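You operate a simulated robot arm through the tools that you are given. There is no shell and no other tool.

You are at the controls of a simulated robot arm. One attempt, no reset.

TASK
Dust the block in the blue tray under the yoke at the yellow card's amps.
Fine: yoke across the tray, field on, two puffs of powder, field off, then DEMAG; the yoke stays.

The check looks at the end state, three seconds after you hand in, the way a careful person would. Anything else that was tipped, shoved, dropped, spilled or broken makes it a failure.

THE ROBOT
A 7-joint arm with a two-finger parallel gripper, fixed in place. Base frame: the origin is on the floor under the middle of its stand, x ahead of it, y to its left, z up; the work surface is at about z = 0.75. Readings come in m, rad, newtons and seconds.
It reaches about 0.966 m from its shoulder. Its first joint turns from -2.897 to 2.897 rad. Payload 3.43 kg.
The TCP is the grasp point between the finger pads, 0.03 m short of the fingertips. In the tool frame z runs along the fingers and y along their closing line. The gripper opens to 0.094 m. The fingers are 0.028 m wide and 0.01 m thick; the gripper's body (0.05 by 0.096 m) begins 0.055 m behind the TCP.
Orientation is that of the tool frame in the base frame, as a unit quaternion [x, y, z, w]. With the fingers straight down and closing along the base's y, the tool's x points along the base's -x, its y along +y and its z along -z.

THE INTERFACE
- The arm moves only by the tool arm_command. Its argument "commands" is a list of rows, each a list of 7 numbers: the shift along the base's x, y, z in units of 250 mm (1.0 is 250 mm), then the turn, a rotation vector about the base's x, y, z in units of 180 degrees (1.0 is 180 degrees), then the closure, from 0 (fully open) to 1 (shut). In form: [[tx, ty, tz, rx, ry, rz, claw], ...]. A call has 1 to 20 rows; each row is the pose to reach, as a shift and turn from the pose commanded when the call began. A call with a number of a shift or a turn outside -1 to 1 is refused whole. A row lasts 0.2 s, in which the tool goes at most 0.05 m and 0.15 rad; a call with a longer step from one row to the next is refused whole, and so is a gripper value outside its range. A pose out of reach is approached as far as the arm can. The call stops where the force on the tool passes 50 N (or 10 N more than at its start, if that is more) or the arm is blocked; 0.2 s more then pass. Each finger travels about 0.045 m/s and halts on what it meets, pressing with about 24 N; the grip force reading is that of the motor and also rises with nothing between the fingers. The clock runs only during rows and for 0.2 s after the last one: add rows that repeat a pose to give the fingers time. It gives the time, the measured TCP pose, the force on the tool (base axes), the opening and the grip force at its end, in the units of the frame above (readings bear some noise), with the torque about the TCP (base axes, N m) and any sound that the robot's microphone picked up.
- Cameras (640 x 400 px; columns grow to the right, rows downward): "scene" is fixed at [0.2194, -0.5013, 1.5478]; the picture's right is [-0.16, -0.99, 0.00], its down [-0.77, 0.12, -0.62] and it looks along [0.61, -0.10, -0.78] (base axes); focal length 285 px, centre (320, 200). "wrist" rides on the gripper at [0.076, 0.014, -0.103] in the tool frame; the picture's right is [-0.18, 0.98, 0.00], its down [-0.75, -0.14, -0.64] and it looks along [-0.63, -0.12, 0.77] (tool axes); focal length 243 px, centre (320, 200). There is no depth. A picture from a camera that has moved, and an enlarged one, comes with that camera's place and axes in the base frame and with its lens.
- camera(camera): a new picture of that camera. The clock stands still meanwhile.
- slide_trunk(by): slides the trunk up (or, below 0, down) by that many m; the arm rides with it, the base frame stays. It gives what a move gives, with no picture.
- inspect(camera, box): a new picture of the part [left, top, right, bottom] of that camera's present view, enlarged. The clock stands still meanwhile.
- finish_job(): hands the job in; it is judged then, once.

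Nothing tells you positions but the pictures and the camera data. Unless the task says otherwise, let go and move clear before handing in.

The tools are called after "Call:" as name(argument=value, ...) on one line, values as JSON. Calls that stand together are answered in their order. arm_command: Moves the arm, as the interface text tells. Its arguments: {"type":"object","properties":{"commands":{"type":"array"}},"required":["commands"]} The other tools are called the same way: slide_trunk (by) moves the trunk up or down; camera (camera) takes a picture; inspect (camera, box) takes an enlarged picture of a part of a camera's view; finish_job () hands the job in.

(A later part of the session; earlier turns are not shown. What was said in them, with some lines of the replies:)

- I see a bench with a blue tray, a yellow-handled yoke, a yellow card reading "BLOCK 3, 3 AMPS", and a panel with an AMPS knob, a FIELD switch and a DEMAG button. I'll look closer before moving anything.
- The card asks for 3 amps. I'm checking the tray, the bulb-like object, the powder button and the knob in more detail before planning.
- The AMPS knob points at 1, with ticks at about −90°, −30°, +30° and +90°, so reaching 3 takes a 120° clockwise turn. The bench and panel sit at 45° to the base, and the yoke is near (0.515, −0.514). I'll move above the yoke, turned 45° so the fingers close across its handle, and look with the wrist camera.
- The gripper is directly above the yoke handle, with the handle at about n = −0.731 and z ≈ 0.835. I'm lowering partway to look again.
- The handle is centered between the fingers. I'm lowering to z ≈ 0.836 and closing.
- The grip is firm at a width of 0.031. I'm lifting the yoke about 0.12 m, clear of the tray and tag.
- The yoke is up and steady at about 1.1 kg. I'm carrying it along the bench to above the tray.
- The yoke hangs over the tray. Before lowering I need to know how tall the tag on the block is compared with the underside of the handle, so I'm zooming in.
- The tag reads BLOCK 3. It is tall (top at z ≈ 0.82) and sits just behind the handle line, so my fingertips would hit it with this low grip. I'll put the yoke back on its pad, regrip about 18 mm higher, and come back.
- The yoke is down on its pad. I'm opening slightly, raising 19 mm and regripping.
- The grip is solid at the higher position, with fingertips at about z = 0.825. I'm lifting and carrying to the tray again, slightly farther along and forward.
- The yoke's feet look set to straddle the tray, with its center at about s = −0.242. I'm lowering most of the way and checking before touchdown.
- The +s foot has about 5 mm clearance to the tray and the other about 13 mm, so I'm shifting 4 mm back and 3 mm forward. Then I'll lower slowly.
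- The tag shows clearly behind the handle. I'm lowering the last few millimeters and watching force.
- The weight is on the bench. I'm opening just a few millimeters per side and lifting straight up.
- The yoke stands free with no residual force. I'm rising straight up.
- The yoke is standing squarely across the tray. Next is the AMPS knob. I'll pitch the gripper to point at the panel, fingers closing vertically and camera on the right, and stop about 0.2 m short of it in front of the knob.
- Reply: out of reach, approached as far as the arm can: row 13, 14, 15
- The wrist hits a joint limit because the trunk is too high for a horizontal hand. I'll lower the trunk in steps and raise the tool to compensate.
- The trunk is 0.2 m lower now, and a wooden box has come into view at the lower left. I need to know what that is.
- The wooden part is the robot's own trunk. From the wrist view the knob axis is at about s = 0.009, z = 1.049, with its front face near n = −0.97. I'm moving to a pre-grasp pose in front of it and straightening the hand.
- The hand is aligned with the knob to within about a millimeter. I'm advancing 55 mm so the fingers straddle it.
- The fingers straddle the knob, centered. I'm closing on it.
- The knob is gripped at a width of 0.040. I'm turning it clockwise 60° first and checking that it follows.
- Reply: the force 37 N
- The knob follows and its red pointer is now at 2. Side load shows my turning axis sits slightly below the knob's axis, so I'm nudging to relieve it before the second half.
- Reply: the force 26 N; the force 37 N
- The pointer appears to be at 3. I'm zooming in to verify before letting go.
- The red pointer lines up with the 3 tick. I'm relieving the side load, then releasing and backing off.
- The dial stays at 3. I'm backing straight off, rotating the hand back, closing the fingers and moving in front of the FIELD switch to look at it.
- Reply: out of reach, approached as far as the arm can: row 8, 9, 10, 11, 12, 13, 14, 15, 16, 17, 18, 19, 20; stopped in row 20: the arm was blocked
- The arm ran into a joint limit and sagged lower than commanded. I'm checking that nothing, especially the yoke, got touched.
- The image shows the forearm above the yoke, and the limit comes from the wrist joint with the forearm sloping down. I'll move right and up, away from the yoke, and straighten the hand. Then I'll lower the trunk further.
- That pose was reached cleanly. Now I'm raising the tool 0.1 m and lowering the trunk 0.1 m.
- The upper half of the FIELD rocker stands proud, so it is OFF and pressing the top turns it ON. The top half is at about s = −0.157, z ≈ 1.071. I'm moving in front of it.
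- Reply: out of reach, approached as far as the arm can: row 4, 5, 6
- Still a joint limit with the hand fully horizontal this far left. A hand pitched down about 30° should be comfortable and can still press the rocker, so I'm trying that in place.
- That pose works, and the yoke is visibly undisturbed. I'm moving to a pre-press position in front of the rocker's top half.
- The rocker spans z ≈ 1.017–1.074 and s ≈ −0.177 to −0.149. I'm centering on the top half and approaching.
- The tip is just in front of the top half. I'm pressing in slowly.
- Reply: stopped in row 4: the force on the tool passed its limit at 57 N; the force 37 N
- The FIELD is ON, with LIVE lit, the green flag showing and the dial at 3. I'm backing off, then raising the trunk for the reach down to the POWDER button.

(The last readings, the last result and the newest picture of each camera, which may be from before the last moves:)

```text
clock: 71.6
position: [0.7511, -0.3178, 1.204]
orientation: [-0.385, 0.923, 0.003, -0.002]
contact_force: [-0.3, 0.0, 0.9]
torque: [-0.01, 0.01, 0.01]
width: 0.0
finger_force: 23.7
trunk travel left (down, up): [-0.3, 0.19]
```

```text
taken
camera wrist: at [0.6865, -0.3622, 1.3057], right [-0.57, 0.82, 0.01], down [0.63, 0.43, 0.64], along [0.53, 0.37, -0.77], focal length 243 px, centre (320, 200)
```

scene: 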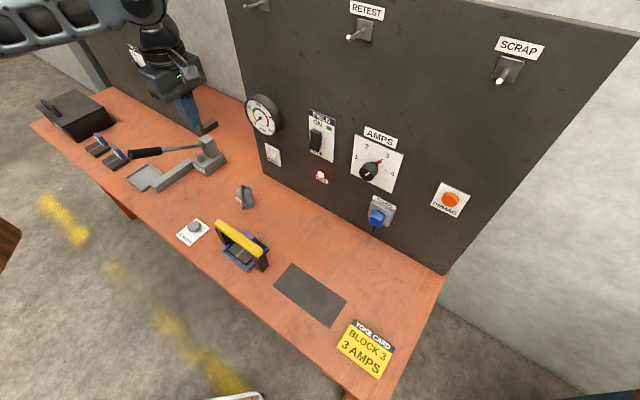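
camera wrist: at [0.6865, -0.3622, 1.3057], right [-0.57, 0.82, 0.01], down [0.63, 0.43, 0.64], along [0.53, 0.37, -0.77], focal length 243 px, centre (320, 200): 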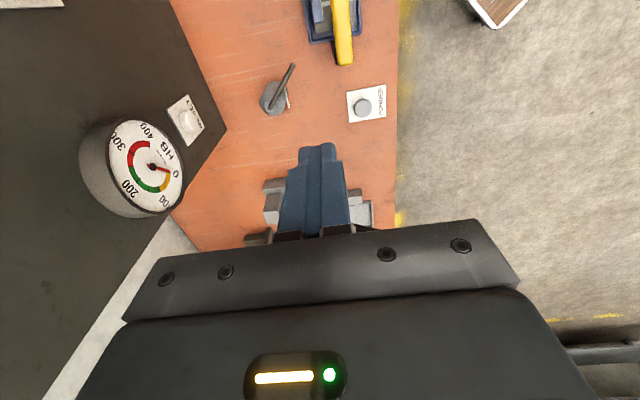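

The POWDER button is at about (0.781, −0.186), with its top near z 0.785. I'm moving above it.

Call:
arm_command(commands=[[0.015, 0.066, -0.12, 0, 0, 0, 1], [0.03, 0.133, -0.24, 0, 0, 0, 1], [0.045, 0.199, -0.36, 0, 0, 0, 1], [0.06, 0.266, -0.48, 0, 0, 0, 1], [0.075, 0.332, -0.6, 0, 0, 0, 1], [0.09, 0.398, -0.72, 0, 0, 0, 1], [0.105, 0.465, -0.84, 0, 0, 0, 1], [0.12, 0.527, -0.96, 0, 0, 0, 1], [0.12, 0.527, -0.96, 0, 0, 0, 1]])

Call:
camera(camera="wrist")

Call:
camera(camera="scene")

```text
clock: 73.6
position: [0.7761, -0.1868, 0.9608]
orientation: [-0.384, 0.923, 0.002, -0.001]
contact_force: [-0.5, 0.5, 0.1]
torque: [0.03, 0.04, 0.01]
width: 0.0
finger_force: 24.0
trunk travel left (down, up): [-0.3, 0.19]
```

```text
taken
camera wrist: at [0.7125, -0.2315, 1.0633], right [-0.57, 0.82, 0.0], down [0.63, 0.43, 0.64], along [0.53, 0.37, -0.77], focal length 243 px, centre (320, 200)
```

wrist: 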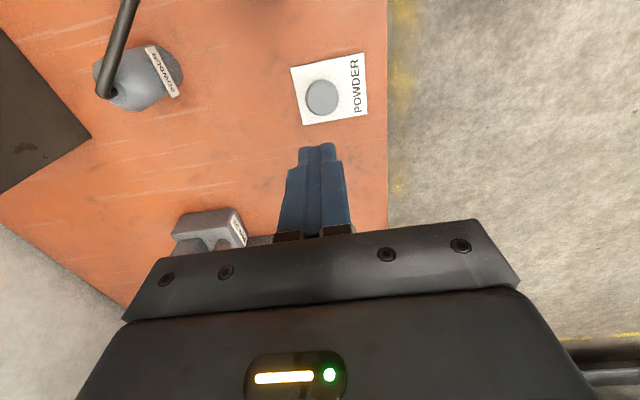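

```text
taken
```

scene: 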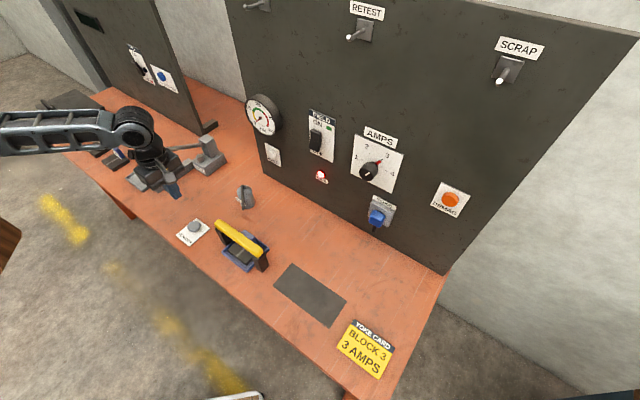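

Call:
inspect(camera="wrist", box=[70, 0, 390, 160])

Call:
inspect(camera="scene", box=[140, 160, 280, 280])

```text
2.00 times, centred on (230, 80) of wrist
camera zoom: at [0.7125, -0.2315, 1.0633], right [-0.57, 0.82, 0.0], down [0.63, 0.43, 0.64], along [0.53, 0.37, -0.77], focal length 485 px, centre (500, 440)
```

zoom: 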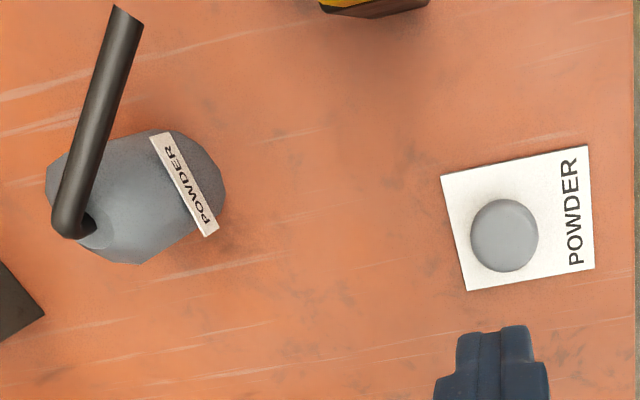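

```text
3.33 times, centred on (210, 220) of scene
camera zoom: at [0.2194, -0.5013, 1.5478], right [-0.16, -0.99, 0.0], down [-0.77, 0.12, -0.62], along [0.61, -0.1, -0.78], focal length 950 px, centre (687, 133)
```

zoom: 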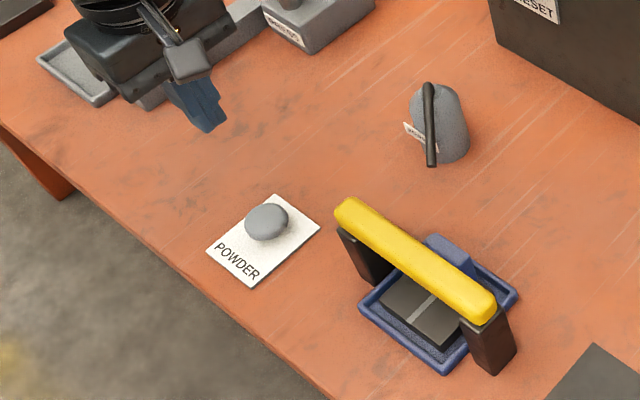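

The bulb is a blower aimed at the tray, and the POWDER button should trigger its puffs. I'm lowering the closed fingertips to just above the button.

Call:
arm_command(commands=[[0.028, 0.02, -0.1, 0, 0, 0, 1], [0.028, 0.02, -0.22, 0, 0, 0, 1], [0.028, 0.02, -0.34, 0, 0, 0, 1], [0.028, 0.02, -0.44, 0, 0, 0, 1], [0.028, 0.02, -0.52, 0, 0, 0, 1], [0.028, 0.02, -0.52, 0, 0, 0, 1]])

Call:
inspect(camera="wrist", box=[200, 40, 440, 200])

Call:
inspect(camera="scene", box=[140, 160, 280, 280])

```text
clock: 75.0
position: [0.7834, -0.1804, 0.8334]
orientation: [-0.385, 0.923, 0.001, -0.001]
contact_force: [-0.9, 1.1, 0.7]
torque: [-0.01, 0.01, 0.03]
width: 0.0002
finger_force: 24.2
trunk travel left (down, up): [-0.3, 0.19]
```

```text
2.50 times, centred on (320, 120) of wrist
camera zoom: at [0.7198, -0.2248, 0.9355], right [-0.57, 0.82, 0.0], down [0.63, 0.43, 0.64], along [0.53, 0.37, -0.77], focal length 606 px, centre (320, 400)
```

zoom: 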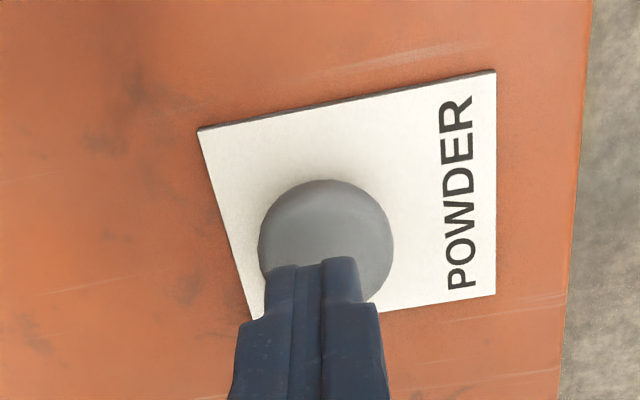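

```text
3.33 times, centred on (210, 220) of scene
camera zoom: at [0.2194, -0.5013, 1.5478], right [-0.16, -0.99, 0.0], down [-0.77, 0.12, -0.62], along [0.61, -0.1, -0.78], focal length 950 px, centre (687, 133)
```

zoom: 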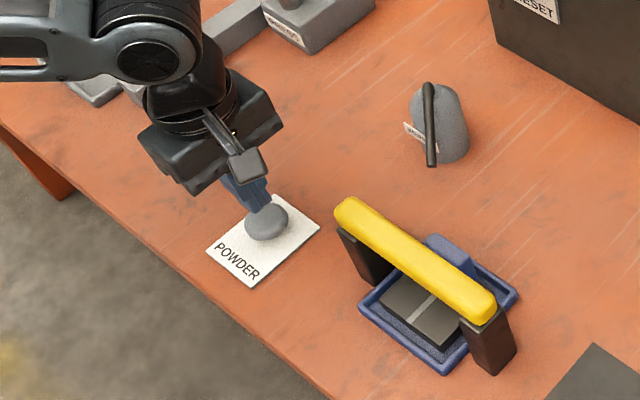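

The tip is right over the button. I'm pressing down gently for the first puff.

Call:
arm_command(commands=[[0, 0, -0.04, 0, 0, 0, 1], [0, 0, -0.07, 0, 0, 0, 1], [0, 0, -0.085, 0, 0, 0, 1], [0, 0, -0.1, 0, 0, 0, 1]])

Call:
inspect(camera="scene", box=[140, 160, 280, 280])

```text
clock: 76.0
position: [0.7835, -0.1804, 0.809]
orientation: [-0.384, 0.923, 0.003, -0.001]
contact_force: [0.0, -0.5, 0.3]
torque: [0.0, -0.01, 0.03]
width: 0.0
finger_force: 24.1
trunk travel left (down, up): [-0.3, 0.19]
```

```text
3.33 times, centred on (210, 220) of scene
camera zoom: at [0.2194, -0.5013, 1.5478], right [-0.16, -0.99, 0.0], down [-0.77, 0.12, -0.62], along [0.61, -0.1, -0.78], focal length 950 px, centre (687, 133)
```

zoom: 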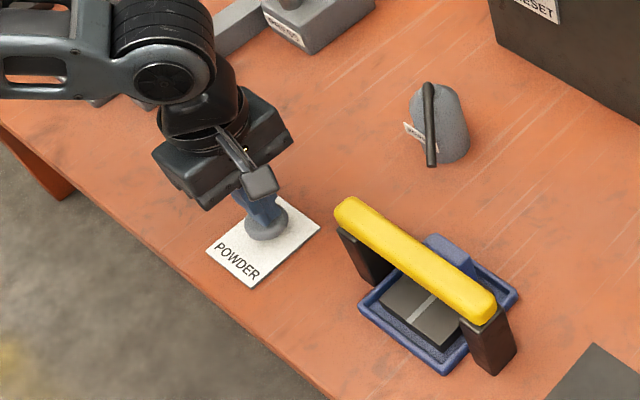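

Call:
arm_command(commands=[[0, 0, -0.01, 0, 0, 0, 1], [0, 0, -0.02, 0, 0, 0, 1], [0, 0, -0.02, 0, 0, 0, 1]])

```text
clock: 76.8
position: [0.7834, -0.181, 0.8041]
orientation: [-0.385, 0.923, 0.001, -0.001]
contact_force: [-0.6, -0.5, 2.1]
torque: [-0.03, 0.02, -0.02]
width: 0.0
finger_force: 24.1
trunk travel left (down, up): [-0.3, 0.19]
heard: click
```

I heard a click. I'm checking whether powder came out.

Call:
inspect(camera="scene", box=[180, 160, 300, 290])

Call:
inspect(camera="scene", box=[215, 215, 275, 275])

```text
3.08 times, centred on (240, 225) of scene
camera zoom: at [0.2194, -0.5013, 1.5478], right [-0.16, -0.99, 0.0], down [-0.77, 0.12, -0.62], along [0.61, -0.1, -0.78], focal length 877 px, centre (566, 123)
```

zoom: 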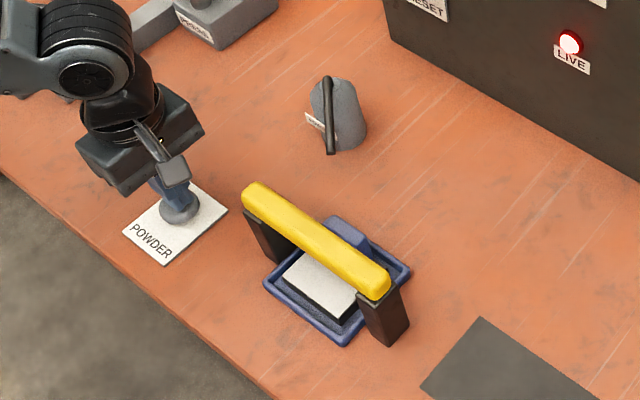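

```text
6.67 times, centred on (245, 245) of scene
camera zoom: at [0.2194, -0.5013, 1.5478], right [-0.16, -0.99, 0.0], down [-0.77, 0.12, -0.62], along [0.61, -0.1, -0.78], focal length 1900 px, centre (820, -100)
```

zoom: 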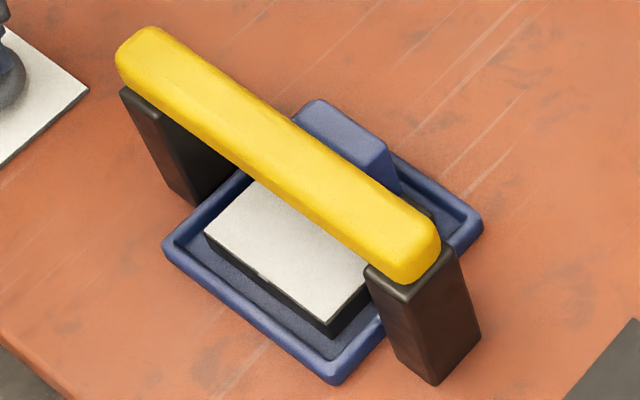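

The block's top is now coated: one puff. I'm lifting to let the button return, then checking.

Call:
arm_command(commands=[[0, 0, 0.04, 0, 0, 0, 1], [0, 0, 0.1, 0, 0, 0, 1], [0, 0, 0.1, 0, 0, 0, 1], [0, 0, 0.1, 0, 0, 0, 1]])

Call:
inspect(camera="scene", box=[180, 160, 300, 290])

```text
clock: 77.8
position: [0.7862, -0.1811, 0.8292]
orientation: [-0.384, 0.923, 0.002, -0.001]
contact_force: [0.0, 0.4, 0.1]
torque: [0.02, -0.03, 0.01]
width: 0.0001
finger_force: 24.2
trunk travel left (down, up): [-0.3, 0.19]
```

```text
3.08 times, centred on (240, 225) of scene
camera zoom: at [0.2194, -0.5013, 1.5478], right [-0.16, -0.99, 0.0], down [-0.77, 0.12, -0.62], along [0.61, -0.1, -0.78], focal length 877 px, centre (566, 123)
```

zoom: 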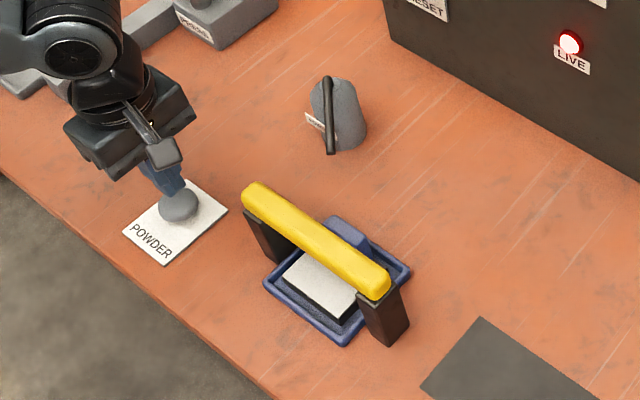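

Second press.

Call:
arm_command(commands=[[0, 0, -0.04, 0, 0, 0, 1], [0, 0, -0.08, 0, 0, 0, 1], [0, 0, -0.09, 0, 0, 0, 1], [0, 0, -0.1, 0, 0, 0, 1], [0, 0, -0.1, 0, 0, 0, 1]])

Call:
inspect(camera="scene", box=[215, 215, 275, 275])

```text
clock: 79.0
position: [0.7852, -0.182, 0.8051]
orientation: [-0.384, 0.923, 0.001, -0.001]
contact_force: [0.3, -0.3, 1.6]
torque: [-0.05, 0.02, 0.02]
width: 0.0001
finger_force: 24.3
trunk travel left (down, up): [-0.3, 0.19]
heard: click
```

```text
6.67 times, centred on (245, 245) of scene
camera zoom: at [0.2194, -0.5013, 1.5478], right [-0.16, -0.99, 0.0], down [-0.77, 0.12, -0.62], along [0.61, -0.1, -0.78], focal length 1900 px, centre (820, -100)
```

zoom: 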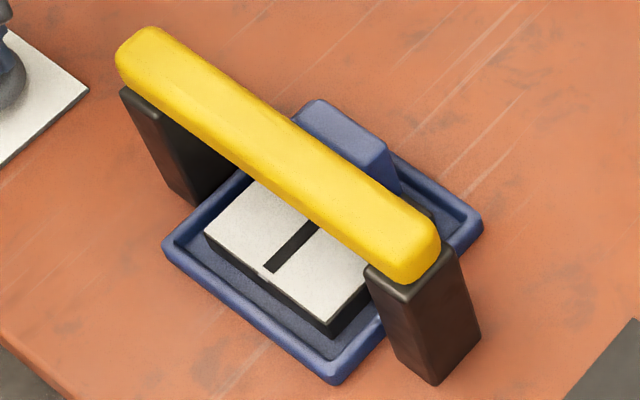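

The second puff is done, and a clear dark indication line shows on the coated block. Next I'm retreating upward and heading back to the FIELD switch.

Call:
arm_command(commands=[[0, 0, 0.06, 0, 0, 0, 1], [0, 0, 0.18, 0, 0, 0, 1], [0, 0, 0.34, 0, 0, 0, 1], [0, -0.02, 0.5, 0, 0, 0, 1], [-0.015, -0.08, 0.66, 0, 0, 0, 1], [-0.03, -0.14, 0.8, 0, 0, 0, 1], [-0.045, -0.2, 0.92, 0, 0, 0, 1], [-0.06, -0.272, 0.98, 0, 0, 0, 1], [-0.06, -0.272, 0.98, 0, 0, 0, 1]])

Call:
arm_command(commands=[[-0.025, -0.09, 0.1, -0.0238, -0.0238, 0, 1], [-0.05, -0.18, 0.2, -0.0475, -0.0475, 0, 1], [-0.075, -0.27, 0.3, -0.0713, -0.0713, 0, 1], [-0.1, -0.36, 0.4, -0.0951, -0.0951, 0, 1], [-0.125, -0.45, 0.5, -0.1189, -0.1189, 0, 1], [-0.15, -0.54, 0.6, -0.1426, -0.1426, 0, 1], [-0.175, -0.63, 0.7, -0.1664, -0.1664, 0, 1], [-0.2, -0.72, 0.8, -0.1902, -0.1902, 0, 1], [-0.225, -0.82, 0.9, -0.2139, -0.2139, 0, 1], [-0.246, -0.917, 0.99, -0.2377, -0.2377, 0, 1], [-0.246, -0.917, 0.99, -0.2377, -0.2377, 0, 1]])

Call:
camera(camera="scene")

```text
clock: 81.0
position: [0.7692, -0.2494, 1.0508]
orientation: [-0.384, 0.923, 0.003, -0.001]
contact_force: [-1.0, -0.1, -0.1]
torque: [0.01, 0.04, 0.03]
width: 0.0001
finger_force: 24.0
trunk travel left (down, up): [-0.3, 0.19]
```

```text
clock: 83.4
position: [0.7102, -0.4791, 1.2962]
orientation: [-0.333, 0.798, -0.464, 0.191]
contact_force: [-0.6, -0.9, 0.4]
torque: [-0.01, -0.02, 0.0]
width: 0.0
finger_force: 23.4
trunk travel left (down, up): [-0.3, 0.19]
```

```text
taken
```

scene: 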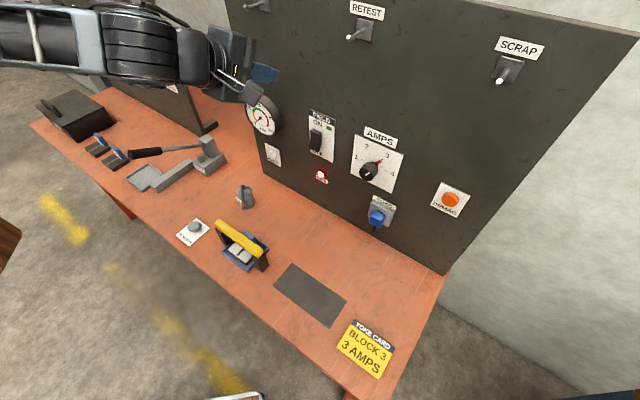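

Call:
slide_trunk(by=-0.2)

Call:
arm_command(commands=[[0.03, -0.03, -0.05, 0, 0, 0, 1], [0.08, -0.08, -0.1, 0, 0, 0, 1], [0.13, -0.13, -0.15, 0, 0, 0, 1], [0.18, -0.18, -0.2, 0, 0, 0, 1], [0.226, -0.226, -0.244, 0, 0, 0, 1], [0.226, -0.226, -0.244, 0, 0, 0, 1]])

Call:
inspect(camera="wrist", box=[170, 20, 490, 240])

Call:
inspect(camera="scene", box=[260, 90, 360, 200])

```text
clock: 85.5
position: [0.7097, -0.4804, 1.0965]
orientation: [-0.332, 0.798, -0.465, 0.192]
contact_force: [0.3, 0.6, -0.8]
torque: [0.05, 0.0, 0.02]
width: 0.0001
finger_force: 23.8
trunk travel left (down, up): [-0.1, 0.39]
```

```text
clock: 87.0
position: [0.7671, -0.5343, 1.0358]
orientation: [-0.331, 0.799, -0.464, 0.191]
contact_force: [-0.4, 0.0, -0.2]
torque: [-0.01, -0.01, 0.01]
width: 0.0
finger_force: 24.1
trunk travel left (down, up): [-0.1, 0.39]
```

```text
1.82 times, centred on (330, 130) of wrist
camera zoom: at [0.6446, -0.5204, 1.0731], right [-0.22, 0.47, -0.85], down [0.19, 0.88, 0.44], along [0.96, -0.07, -0.28], focal length 441 px, centre (302, 327)
```

zoom: 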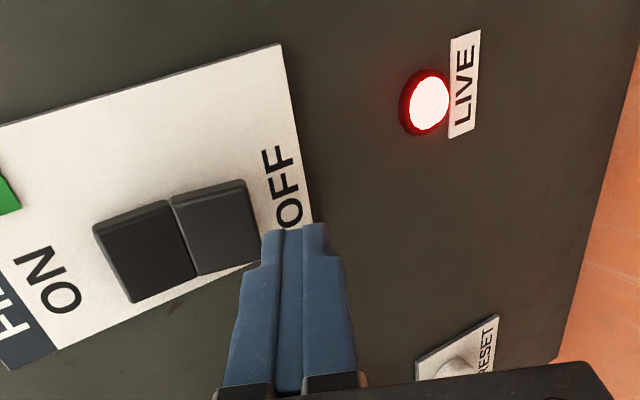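

```text
3.64 times, centred on (310, 145) of scene
camera zoom: at [0.2194, -0.5013, 1.5478], right [-0.16, -0.99, 0.0], down [-0.77, 0.12, -0.62], along [0.61, -0.1, -0.78], focal length 1036 px, centre (356, 400)
```

zoom: 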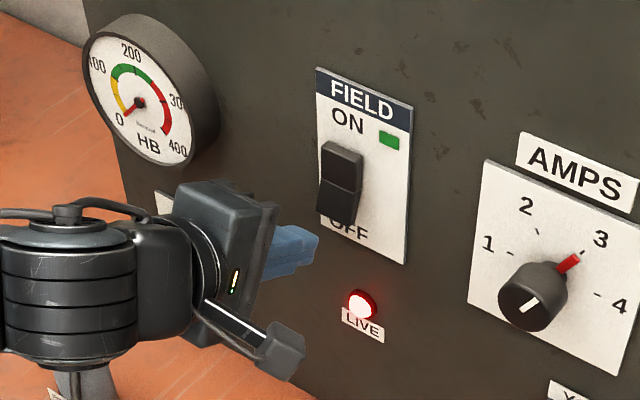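

The bottom half now stands proud, centered near z 1.034. I'm aligned with it and pressing to switch the FIELD off.

Call:
arm_command(commands=[[0.03, -0.03, 0.004, 0, 0, 0, 1], [0.06, -0.06, 0.004, 0, 0, 0, 1], [0.075, -0.075, 0.004, 0, 0, 0, 1], [0.0835, -0.0835, 0.004, 0, 0, 0, 1], [0.092, -0.092, 0.004, 0, 0, 0, 1], [0.1005, -0.1005, 0.004, 0, 0, 0, 1], [0.109, -0.109, 0.004, 0, 0, 0, 1]])

Call:
inspect(camera="wrist", box=[170, 20, 490, 240])

Call:
inspect(camera="scene", box=[260, 90, 360, 200])

```text
clock: 88.4
position: [0.7899, -0.5577, 1.0359]
orientation: [-0.334, 0.799, -0.461, 0.191]
contact_force: [-18.7, 29.7, 4.5]
torque: [0.1, 0.02, 0.19]
width: 0.0
finger_force: 24.4
trunk travel left (down, up): [-0.1, 0.39]
stopped in row 7: the force on the tool passed its limit at 58 N (the readings are from after the stop); the commanded pose is now the measured one
```

```text
1.82 times, centred on (330, 130) of wrist
camera zoom: at [0.6678, -0.5443, 1.0747], right [-0.22, 0.48, -0.85], down [0.19, 0.88, 0.44], along [0.96, -0.06, -0.28], focal length 441 px, centre (302, 327)
```

zoom: 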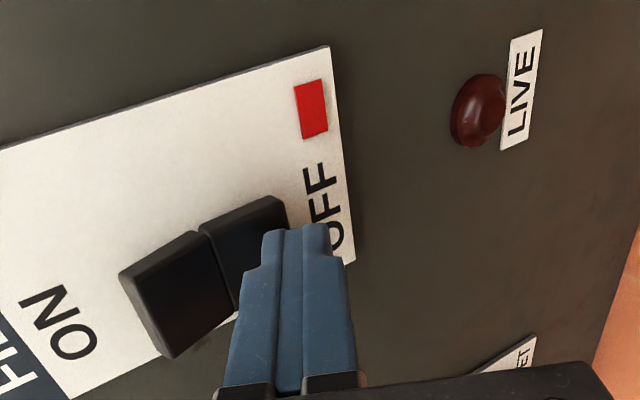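

```text
3.64 times, centred on (310, 145) of scene
camera zoom: at [0.2194, -0.5013, 1.5478], right [-0.16, -0.99, 0.0], down [-0.77, 0.12, -0.62], along [0.61, -0.1, -0.78], focal length 1036 px, centre (356, 400)
```

zoom: 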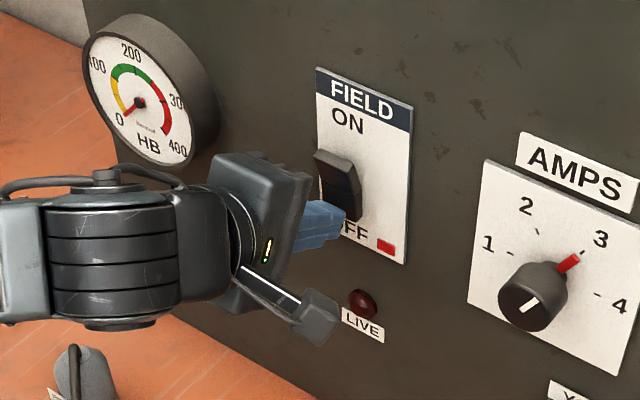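

The FIELD is off: red flag showing and LIVE dark. I'm backing away and moving along toward DEMAG at the right.

Call:
arm_command(commands=[[-0.05, 0.05, 0, 0, 0, 0, 1], [-0.12, 0.12, 0.02, 0, 0, 0, 1], [-0.19, 0.19, 0.08, 0, 0, 0, 1], [-0.26, 0.26, 0.14, 0, 0, 0, 1], [-0.31, 0.31, 0.2, 0, 0, 0, 1], [-0.36, 0.26, 0.2, 0, 0, 0, 1], [-0.44, 0.18, 0.2, 0, 0, 0, 1], [-0.52, 0.1, 0.2, 0, 0, 0, 1], [-0.6, 0.02, 0.2, 0, 0, 0, 1], [-0.68, -0.06, 0.2, 0, 0, 0, 1], [-0.76, -0.14, 0.2, 0, 0, 0, 1], [-0.81, -0.19, 0.2, 0, 0, 0, 1], [-0.81, -0.19, 0.2, 0, 0, 0, 1]])

Call:
camera(camera="scene")

Call:
camera(camera="wrist")

```text
clock: 91.2
position: [0.5879, -0.6068, 1.0843]
orientation: [-0.333, 0.8, -0.462, 0.191]
contact_force: [-0.8, 0.0, -0.5]
torque: [-0.01, -0.04, 0.03]
width: 0.0
finger_force: 23.7
trunk travel left (down, up): [-0.1, 0.39]
```

```text
taken
```

scene: 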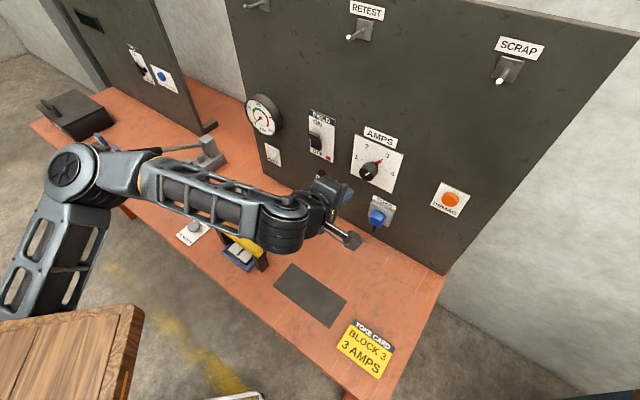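

```text
taken
camera wrist: at [0.4663, -0.5936, 1.1234], right [-0.22, 0.48, -0.85], down [0.19, 0.88, 0.44], along [0.96, -0.06, -0.28], focal length 243 px, centre (320, 200)
```

wrist: 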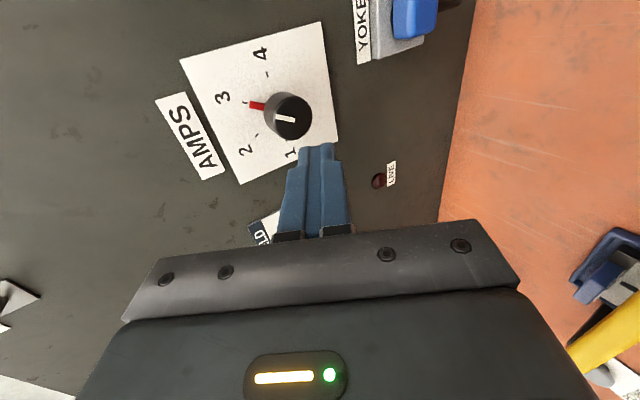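

Call:
arm_command(commands=[[-0.07, -0.07, 0, 0, 0, 0, 1], [-0.15, -0.15, 0, 0, 0, 0, 1], [-0.23, -0.23, 0, 0, 0, 0, 1], [-0.31, -0.31, 0, 0, 0, 0, 1], [-0.39, -0.39, 0, 0, 0, 0, 1], [-0.47, -0.47, 0, 0, 0, 0, 1], [-0.537, -0.537, 0, 0, 0, 0, 1], [-0.537, -0.537, 0, 0, 0, 0, 1]])

Call:
camera(camera="scene")

Call:
camera(camera="wrist")

```text
clock: 93.0
position: [0.4541, -0.7419, 1.0854]
orientation: [-0.332, 0.8, -0.462, 0.191]
contact_force: [-0.6, -0.6, 0.2]
torque: [-0.01, 0.0, 0.04]
width: 0.0
finger_force: 24.2
trunk travel left (down, up): [-0.1, 0.39]
```

```text
taken
```

scene: 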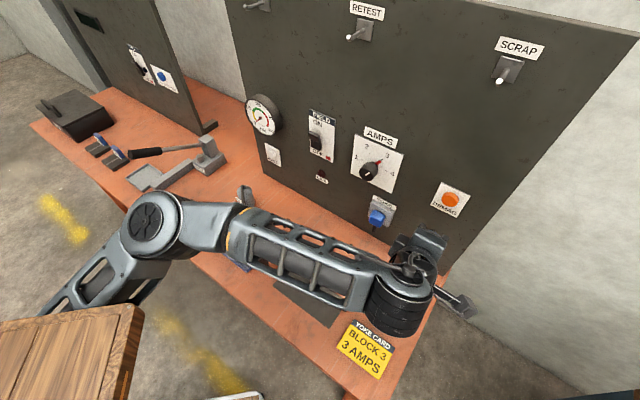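

```text
taken
camera wrist: at [0.3331, -0.7278, 1.124], right [-0.22, 0.48, -0.85], down [0.19, 0.88, 0.44], along [0.96, -0.06, -0.28], focal length 243 px, centre (320, 200)
```

wrist: 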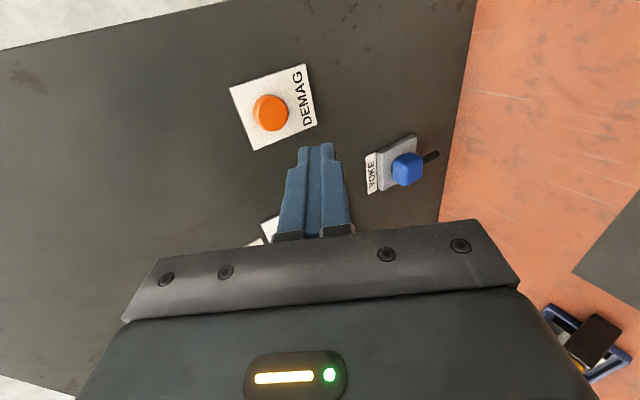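

DEMAG is at about s = 0.204, z ≈ 1.063. I'm moving in to within a few centimeters of it.

Call:
arm_command(commands=[[0.05, -0.05, -0.02, 0, 0, 0, 1], [0.11, -0.11, -0.04, 0, 0, 0, 1], [0.17, -0.17, -0.054, 0, 0, 0, 1], [0.226, -0.226, -0.054, 0, 0, 0, 1], [0.226, -0.226, -0.054, 0, 0, 0, 1]])

Call:
inspect(camera="wrist", box=[170, 20, 490, 240])

Call:
inspect(camera="scene", box=[380, 160, 500, 260])

```text
clock: 94.2
position: [0.5108, -0.7968, 1.0708]
orientation: [-0.333, 0.8, -0.461, 0.191]
contact_force: [-0.5, -0.4, -0.1]
torque: [0.0, 0.01, -0.02]
width: 0.0002
finger_force: 24.0
trunk travel left (down, up): [-0.1, 0.39]
```

```text
1.82 times, centred on (330, 130) of wrist
camera zoom: at [0.3889, -0.7829, 1.11], right [-0.22, 0.48, -0.85], down [0.19, 0.88, 0.44], along [0.96, -0.06, -0.28], focal length 441 px, centre (302, 327)
```

zoom: 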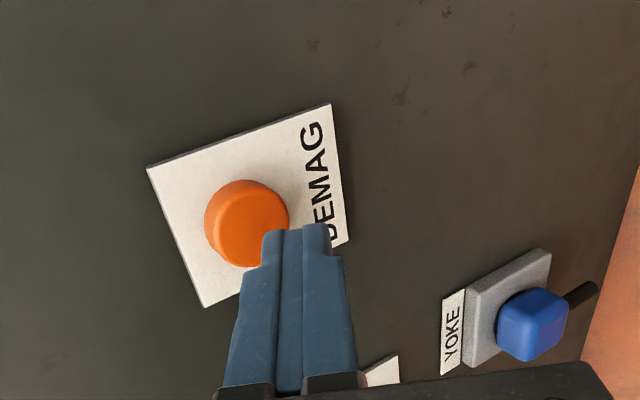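

```text
4.00 times, centred on (440, 210) of scene
camera zoom: at [0.2194, -0.5013, 1.5478], right [-0.16, -0.99, 0.0], down [-0.77, 0.12, -0.62], along [0.61, -0.1, -0.78], focal length 1140 px, centre (-160, 160)
```

zoom: 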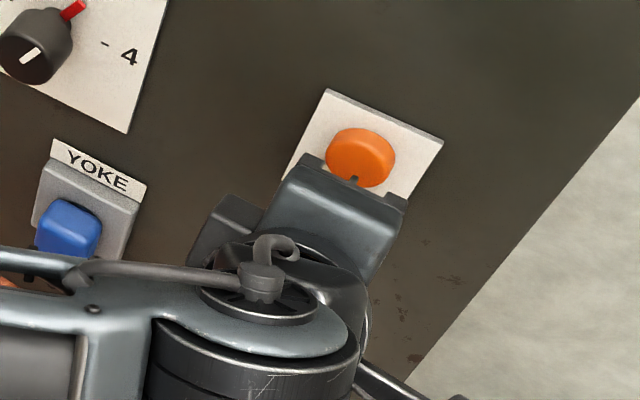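

The tip lines up with the orange button. I'm pressing in slowly and listening for the click.

Call:
arm_command(commands=[[0.025, -0.029, 0, 0, 0, 0, 1], [0.042, -0.046, 0, 0, 0, 0, 1], [0.053, -0.057, 0, 0, 0, 0, 1], [0.062, -0.066, 0, 0, 0, 0, 1], [0.07, -0.074, 0, 0, 0, 0, 1]])

Call:
inspect(camera="wrist", box=[170, 20, 490, 240])

```text
clock: 95.4
position: [0.5278, -0.8167, 1.07]
orientation: [-0.333, 0.8, -0.461, 0.191]
contact_force: [0.3, -0.2, 0.3]
torque: [0.02, 0.03, 0.01]
width: 0.0001
finger_force: 23.6
trunk travel left (down, up): [-0.1, 0.39]
```

```text
1.82 times, centred on (330, 130) of wrist
camera zoom: at [0.4061, -0.8029, 1.1091], right [-0.22, 0.48, -0.85], down [0.19, 0.88, 0.44], along [0.96, -0.06, -0.28], focal length 441 px, centre (302, 327)
```

zoom: 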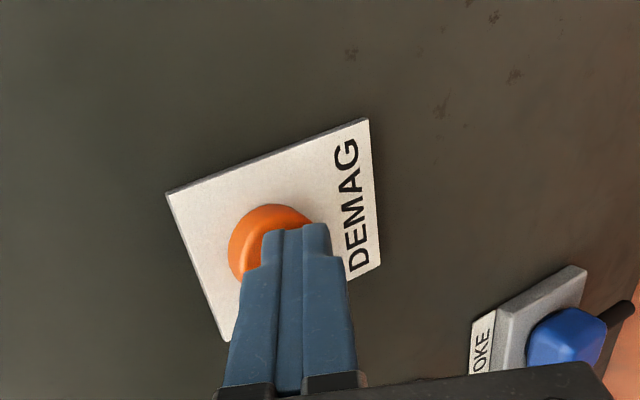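

Call:
arm_command(commands=[[0.006, -0.006, 0, 0, 0, 0, 1], [0.012, -0.012, 0, 0, 0, 0, 1], [0.018, -0.018, 0, 0, 0, 0, 1], [0.018, -0.018, 0, 0, 0, 0, 1]])

```text
clock: 96.4
position: [0.5312, -0.8204, 1.0715]
orientation: [-0.332, 0.8, -0.463, 0.191]
contact_force: [-0.7, 2.4, 1.2]
torque: [-0.01, -0.02, 0.02]
width: 0.0
finger_force: 24.0
trunk travel left (down, up): [-0.1, 0.39]
heard: click
```

DEMAG clicked. I'm backing straight off, then checking the whole bench.

Call:
arm_command(commands=[[-0.02, 0.02, 0, 0, 0, 0, 1], [-0.08, 0.08, 0, 0, 0, 0, 1], [-0.16, 0.16, 0.02, 0, 0, 0, 1], [-0.24, 0.24, 0.06, 0, 0, 0, 1], [-0.32, 0.32, 0.12, 0, 0, 0, 1], [-0.4, 0.4, 0.2, 0, 0, 0, 1], [-0.4, 0.4, 0.2, 0, 0, 0, 1]])

Call:
camera(camera="scene")

Call:
camera(camera="wrist")

```text
clock: 98.0
position: [0.433, -0.7225, 1.1112]
orientation: [-0.333, 0.804, -0.456, 0.189]
contact_force: [-0.2, 0.0, -0.2]
torque: [-0.02, 0.01, -0.01]
width: 0.0
finger_force: 24.4
trunk travel left (down, up): [-0.1, 0.39]
```

```text
taken
```

scene: 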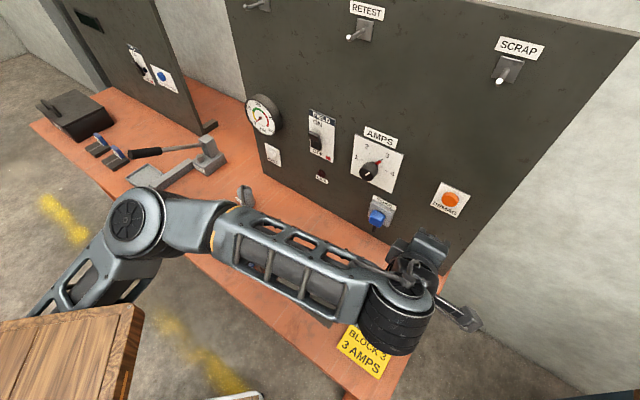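

```text
taken
camera wrist: at [0.3107, -0.7105, 1.1507], right [-0.23, 0.49, -0.84], down [0.19, 0.87, 0.45], along [0.95, -0.06, -0.29], focal length 243 px, centre (320, 200)
```

wrist: 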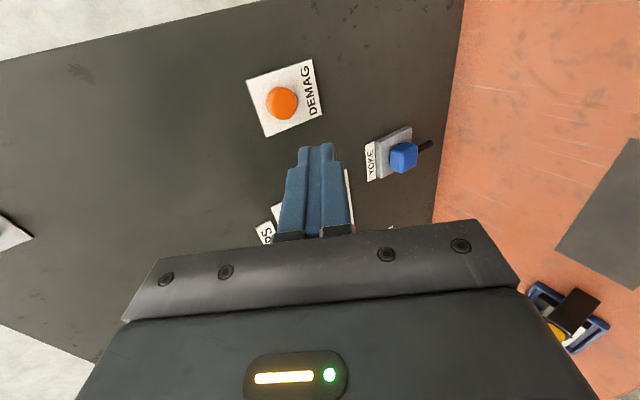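

I'm raising the trunk to clear the bench and get an unobstructed look.

Call:
slide_trunk(by=0.3)

Call:
camera(camera="scene")

Call:
inspect(camera="scene", box=[180, 170, 320, 290])

Call:
inspect(camera="scene", box=[240, 80, 480, 240])

```text
clock: 101.0
position: [0.4334, -0.7234, 1.4114]
orientation: [-0.333, 0.803, -0.457, 0.19]
contact_force: [-0.6, 0.1, -0.2]
torque: [0.0, -0.02, 0.04]
width: 0.0
finger_force: 23.7
trunk travel left (down, up): [-0.4, 0.09]
```

```text
taken
```

scene: 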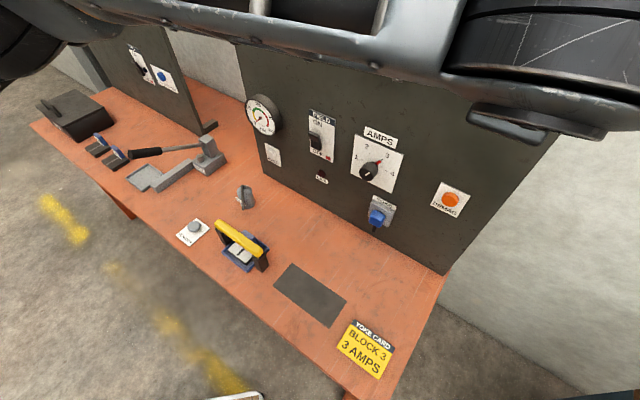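

```text
3.33 times, centred on (250, 230) of scene
camera zoom: at [0.2194, -0.5013, 1.5478], right [-0.16, -0.99, 0.0], down [-0.77, 0.12, -0.62], along [0.61, -0.1, -0.78], focal length 950 px, centre (553, 100)
```

zoom: 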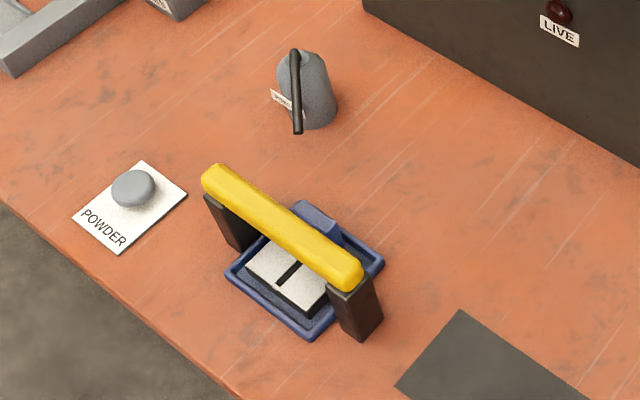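

```text
2.50 times, centred on (360, 160) of scene
camera zoom: at [0.2194, -0.5013, 1.5478], right [-0.16, -0.99, 0.0], down [-0.77, 0.12, -0.62], along [0.61, -0.1, -0.78], focal length 712 px, centre (220, 300)
```

zoom: 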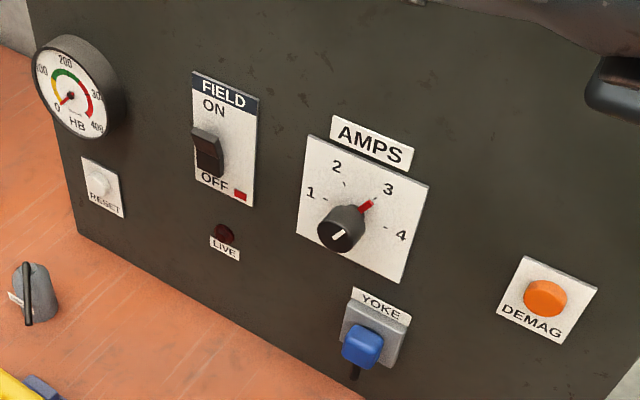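

Everything looks as asked:
- **Yoke and block:** the yoke stands across the blue tray, and block 3 is coated with its indication line showing.
- **Panel:** the dial is at 3, FIELD is off with LIVE dark, and DEMAG clicked when pressed.
- **Bench:** I see nothing else disturbed, and the arm is clear.

I'm handing in now.

Call:
finish_job()

```text
The job is handed in.
```

The job is handed in. Block 3 in the blue tray was dusted under the yoke at 3 amps, the setting on the yellow card; I don't have the check's result.

- **Yoke:** it stands across the tray with a foot on the bench on each side, and I left it there.
- **Amps:** I turned the dial from 1 to 3 before switching the field on.
- **Field and powder:** with the field on, I pressed POWDER twice. The first press coated the block; after the second, a dark line showed on it. Then I switched the field off, and the LIVE lamp is dark.
- **DEMAG:** I pressed it last and heard a click. The panel has no lamp for it, so the click is the only confirmation.

In the final pictures nothing else on the bench looked moved, and the arm was clear of it. The dial is still at 3, because the task didn't ask for it to be turned back.
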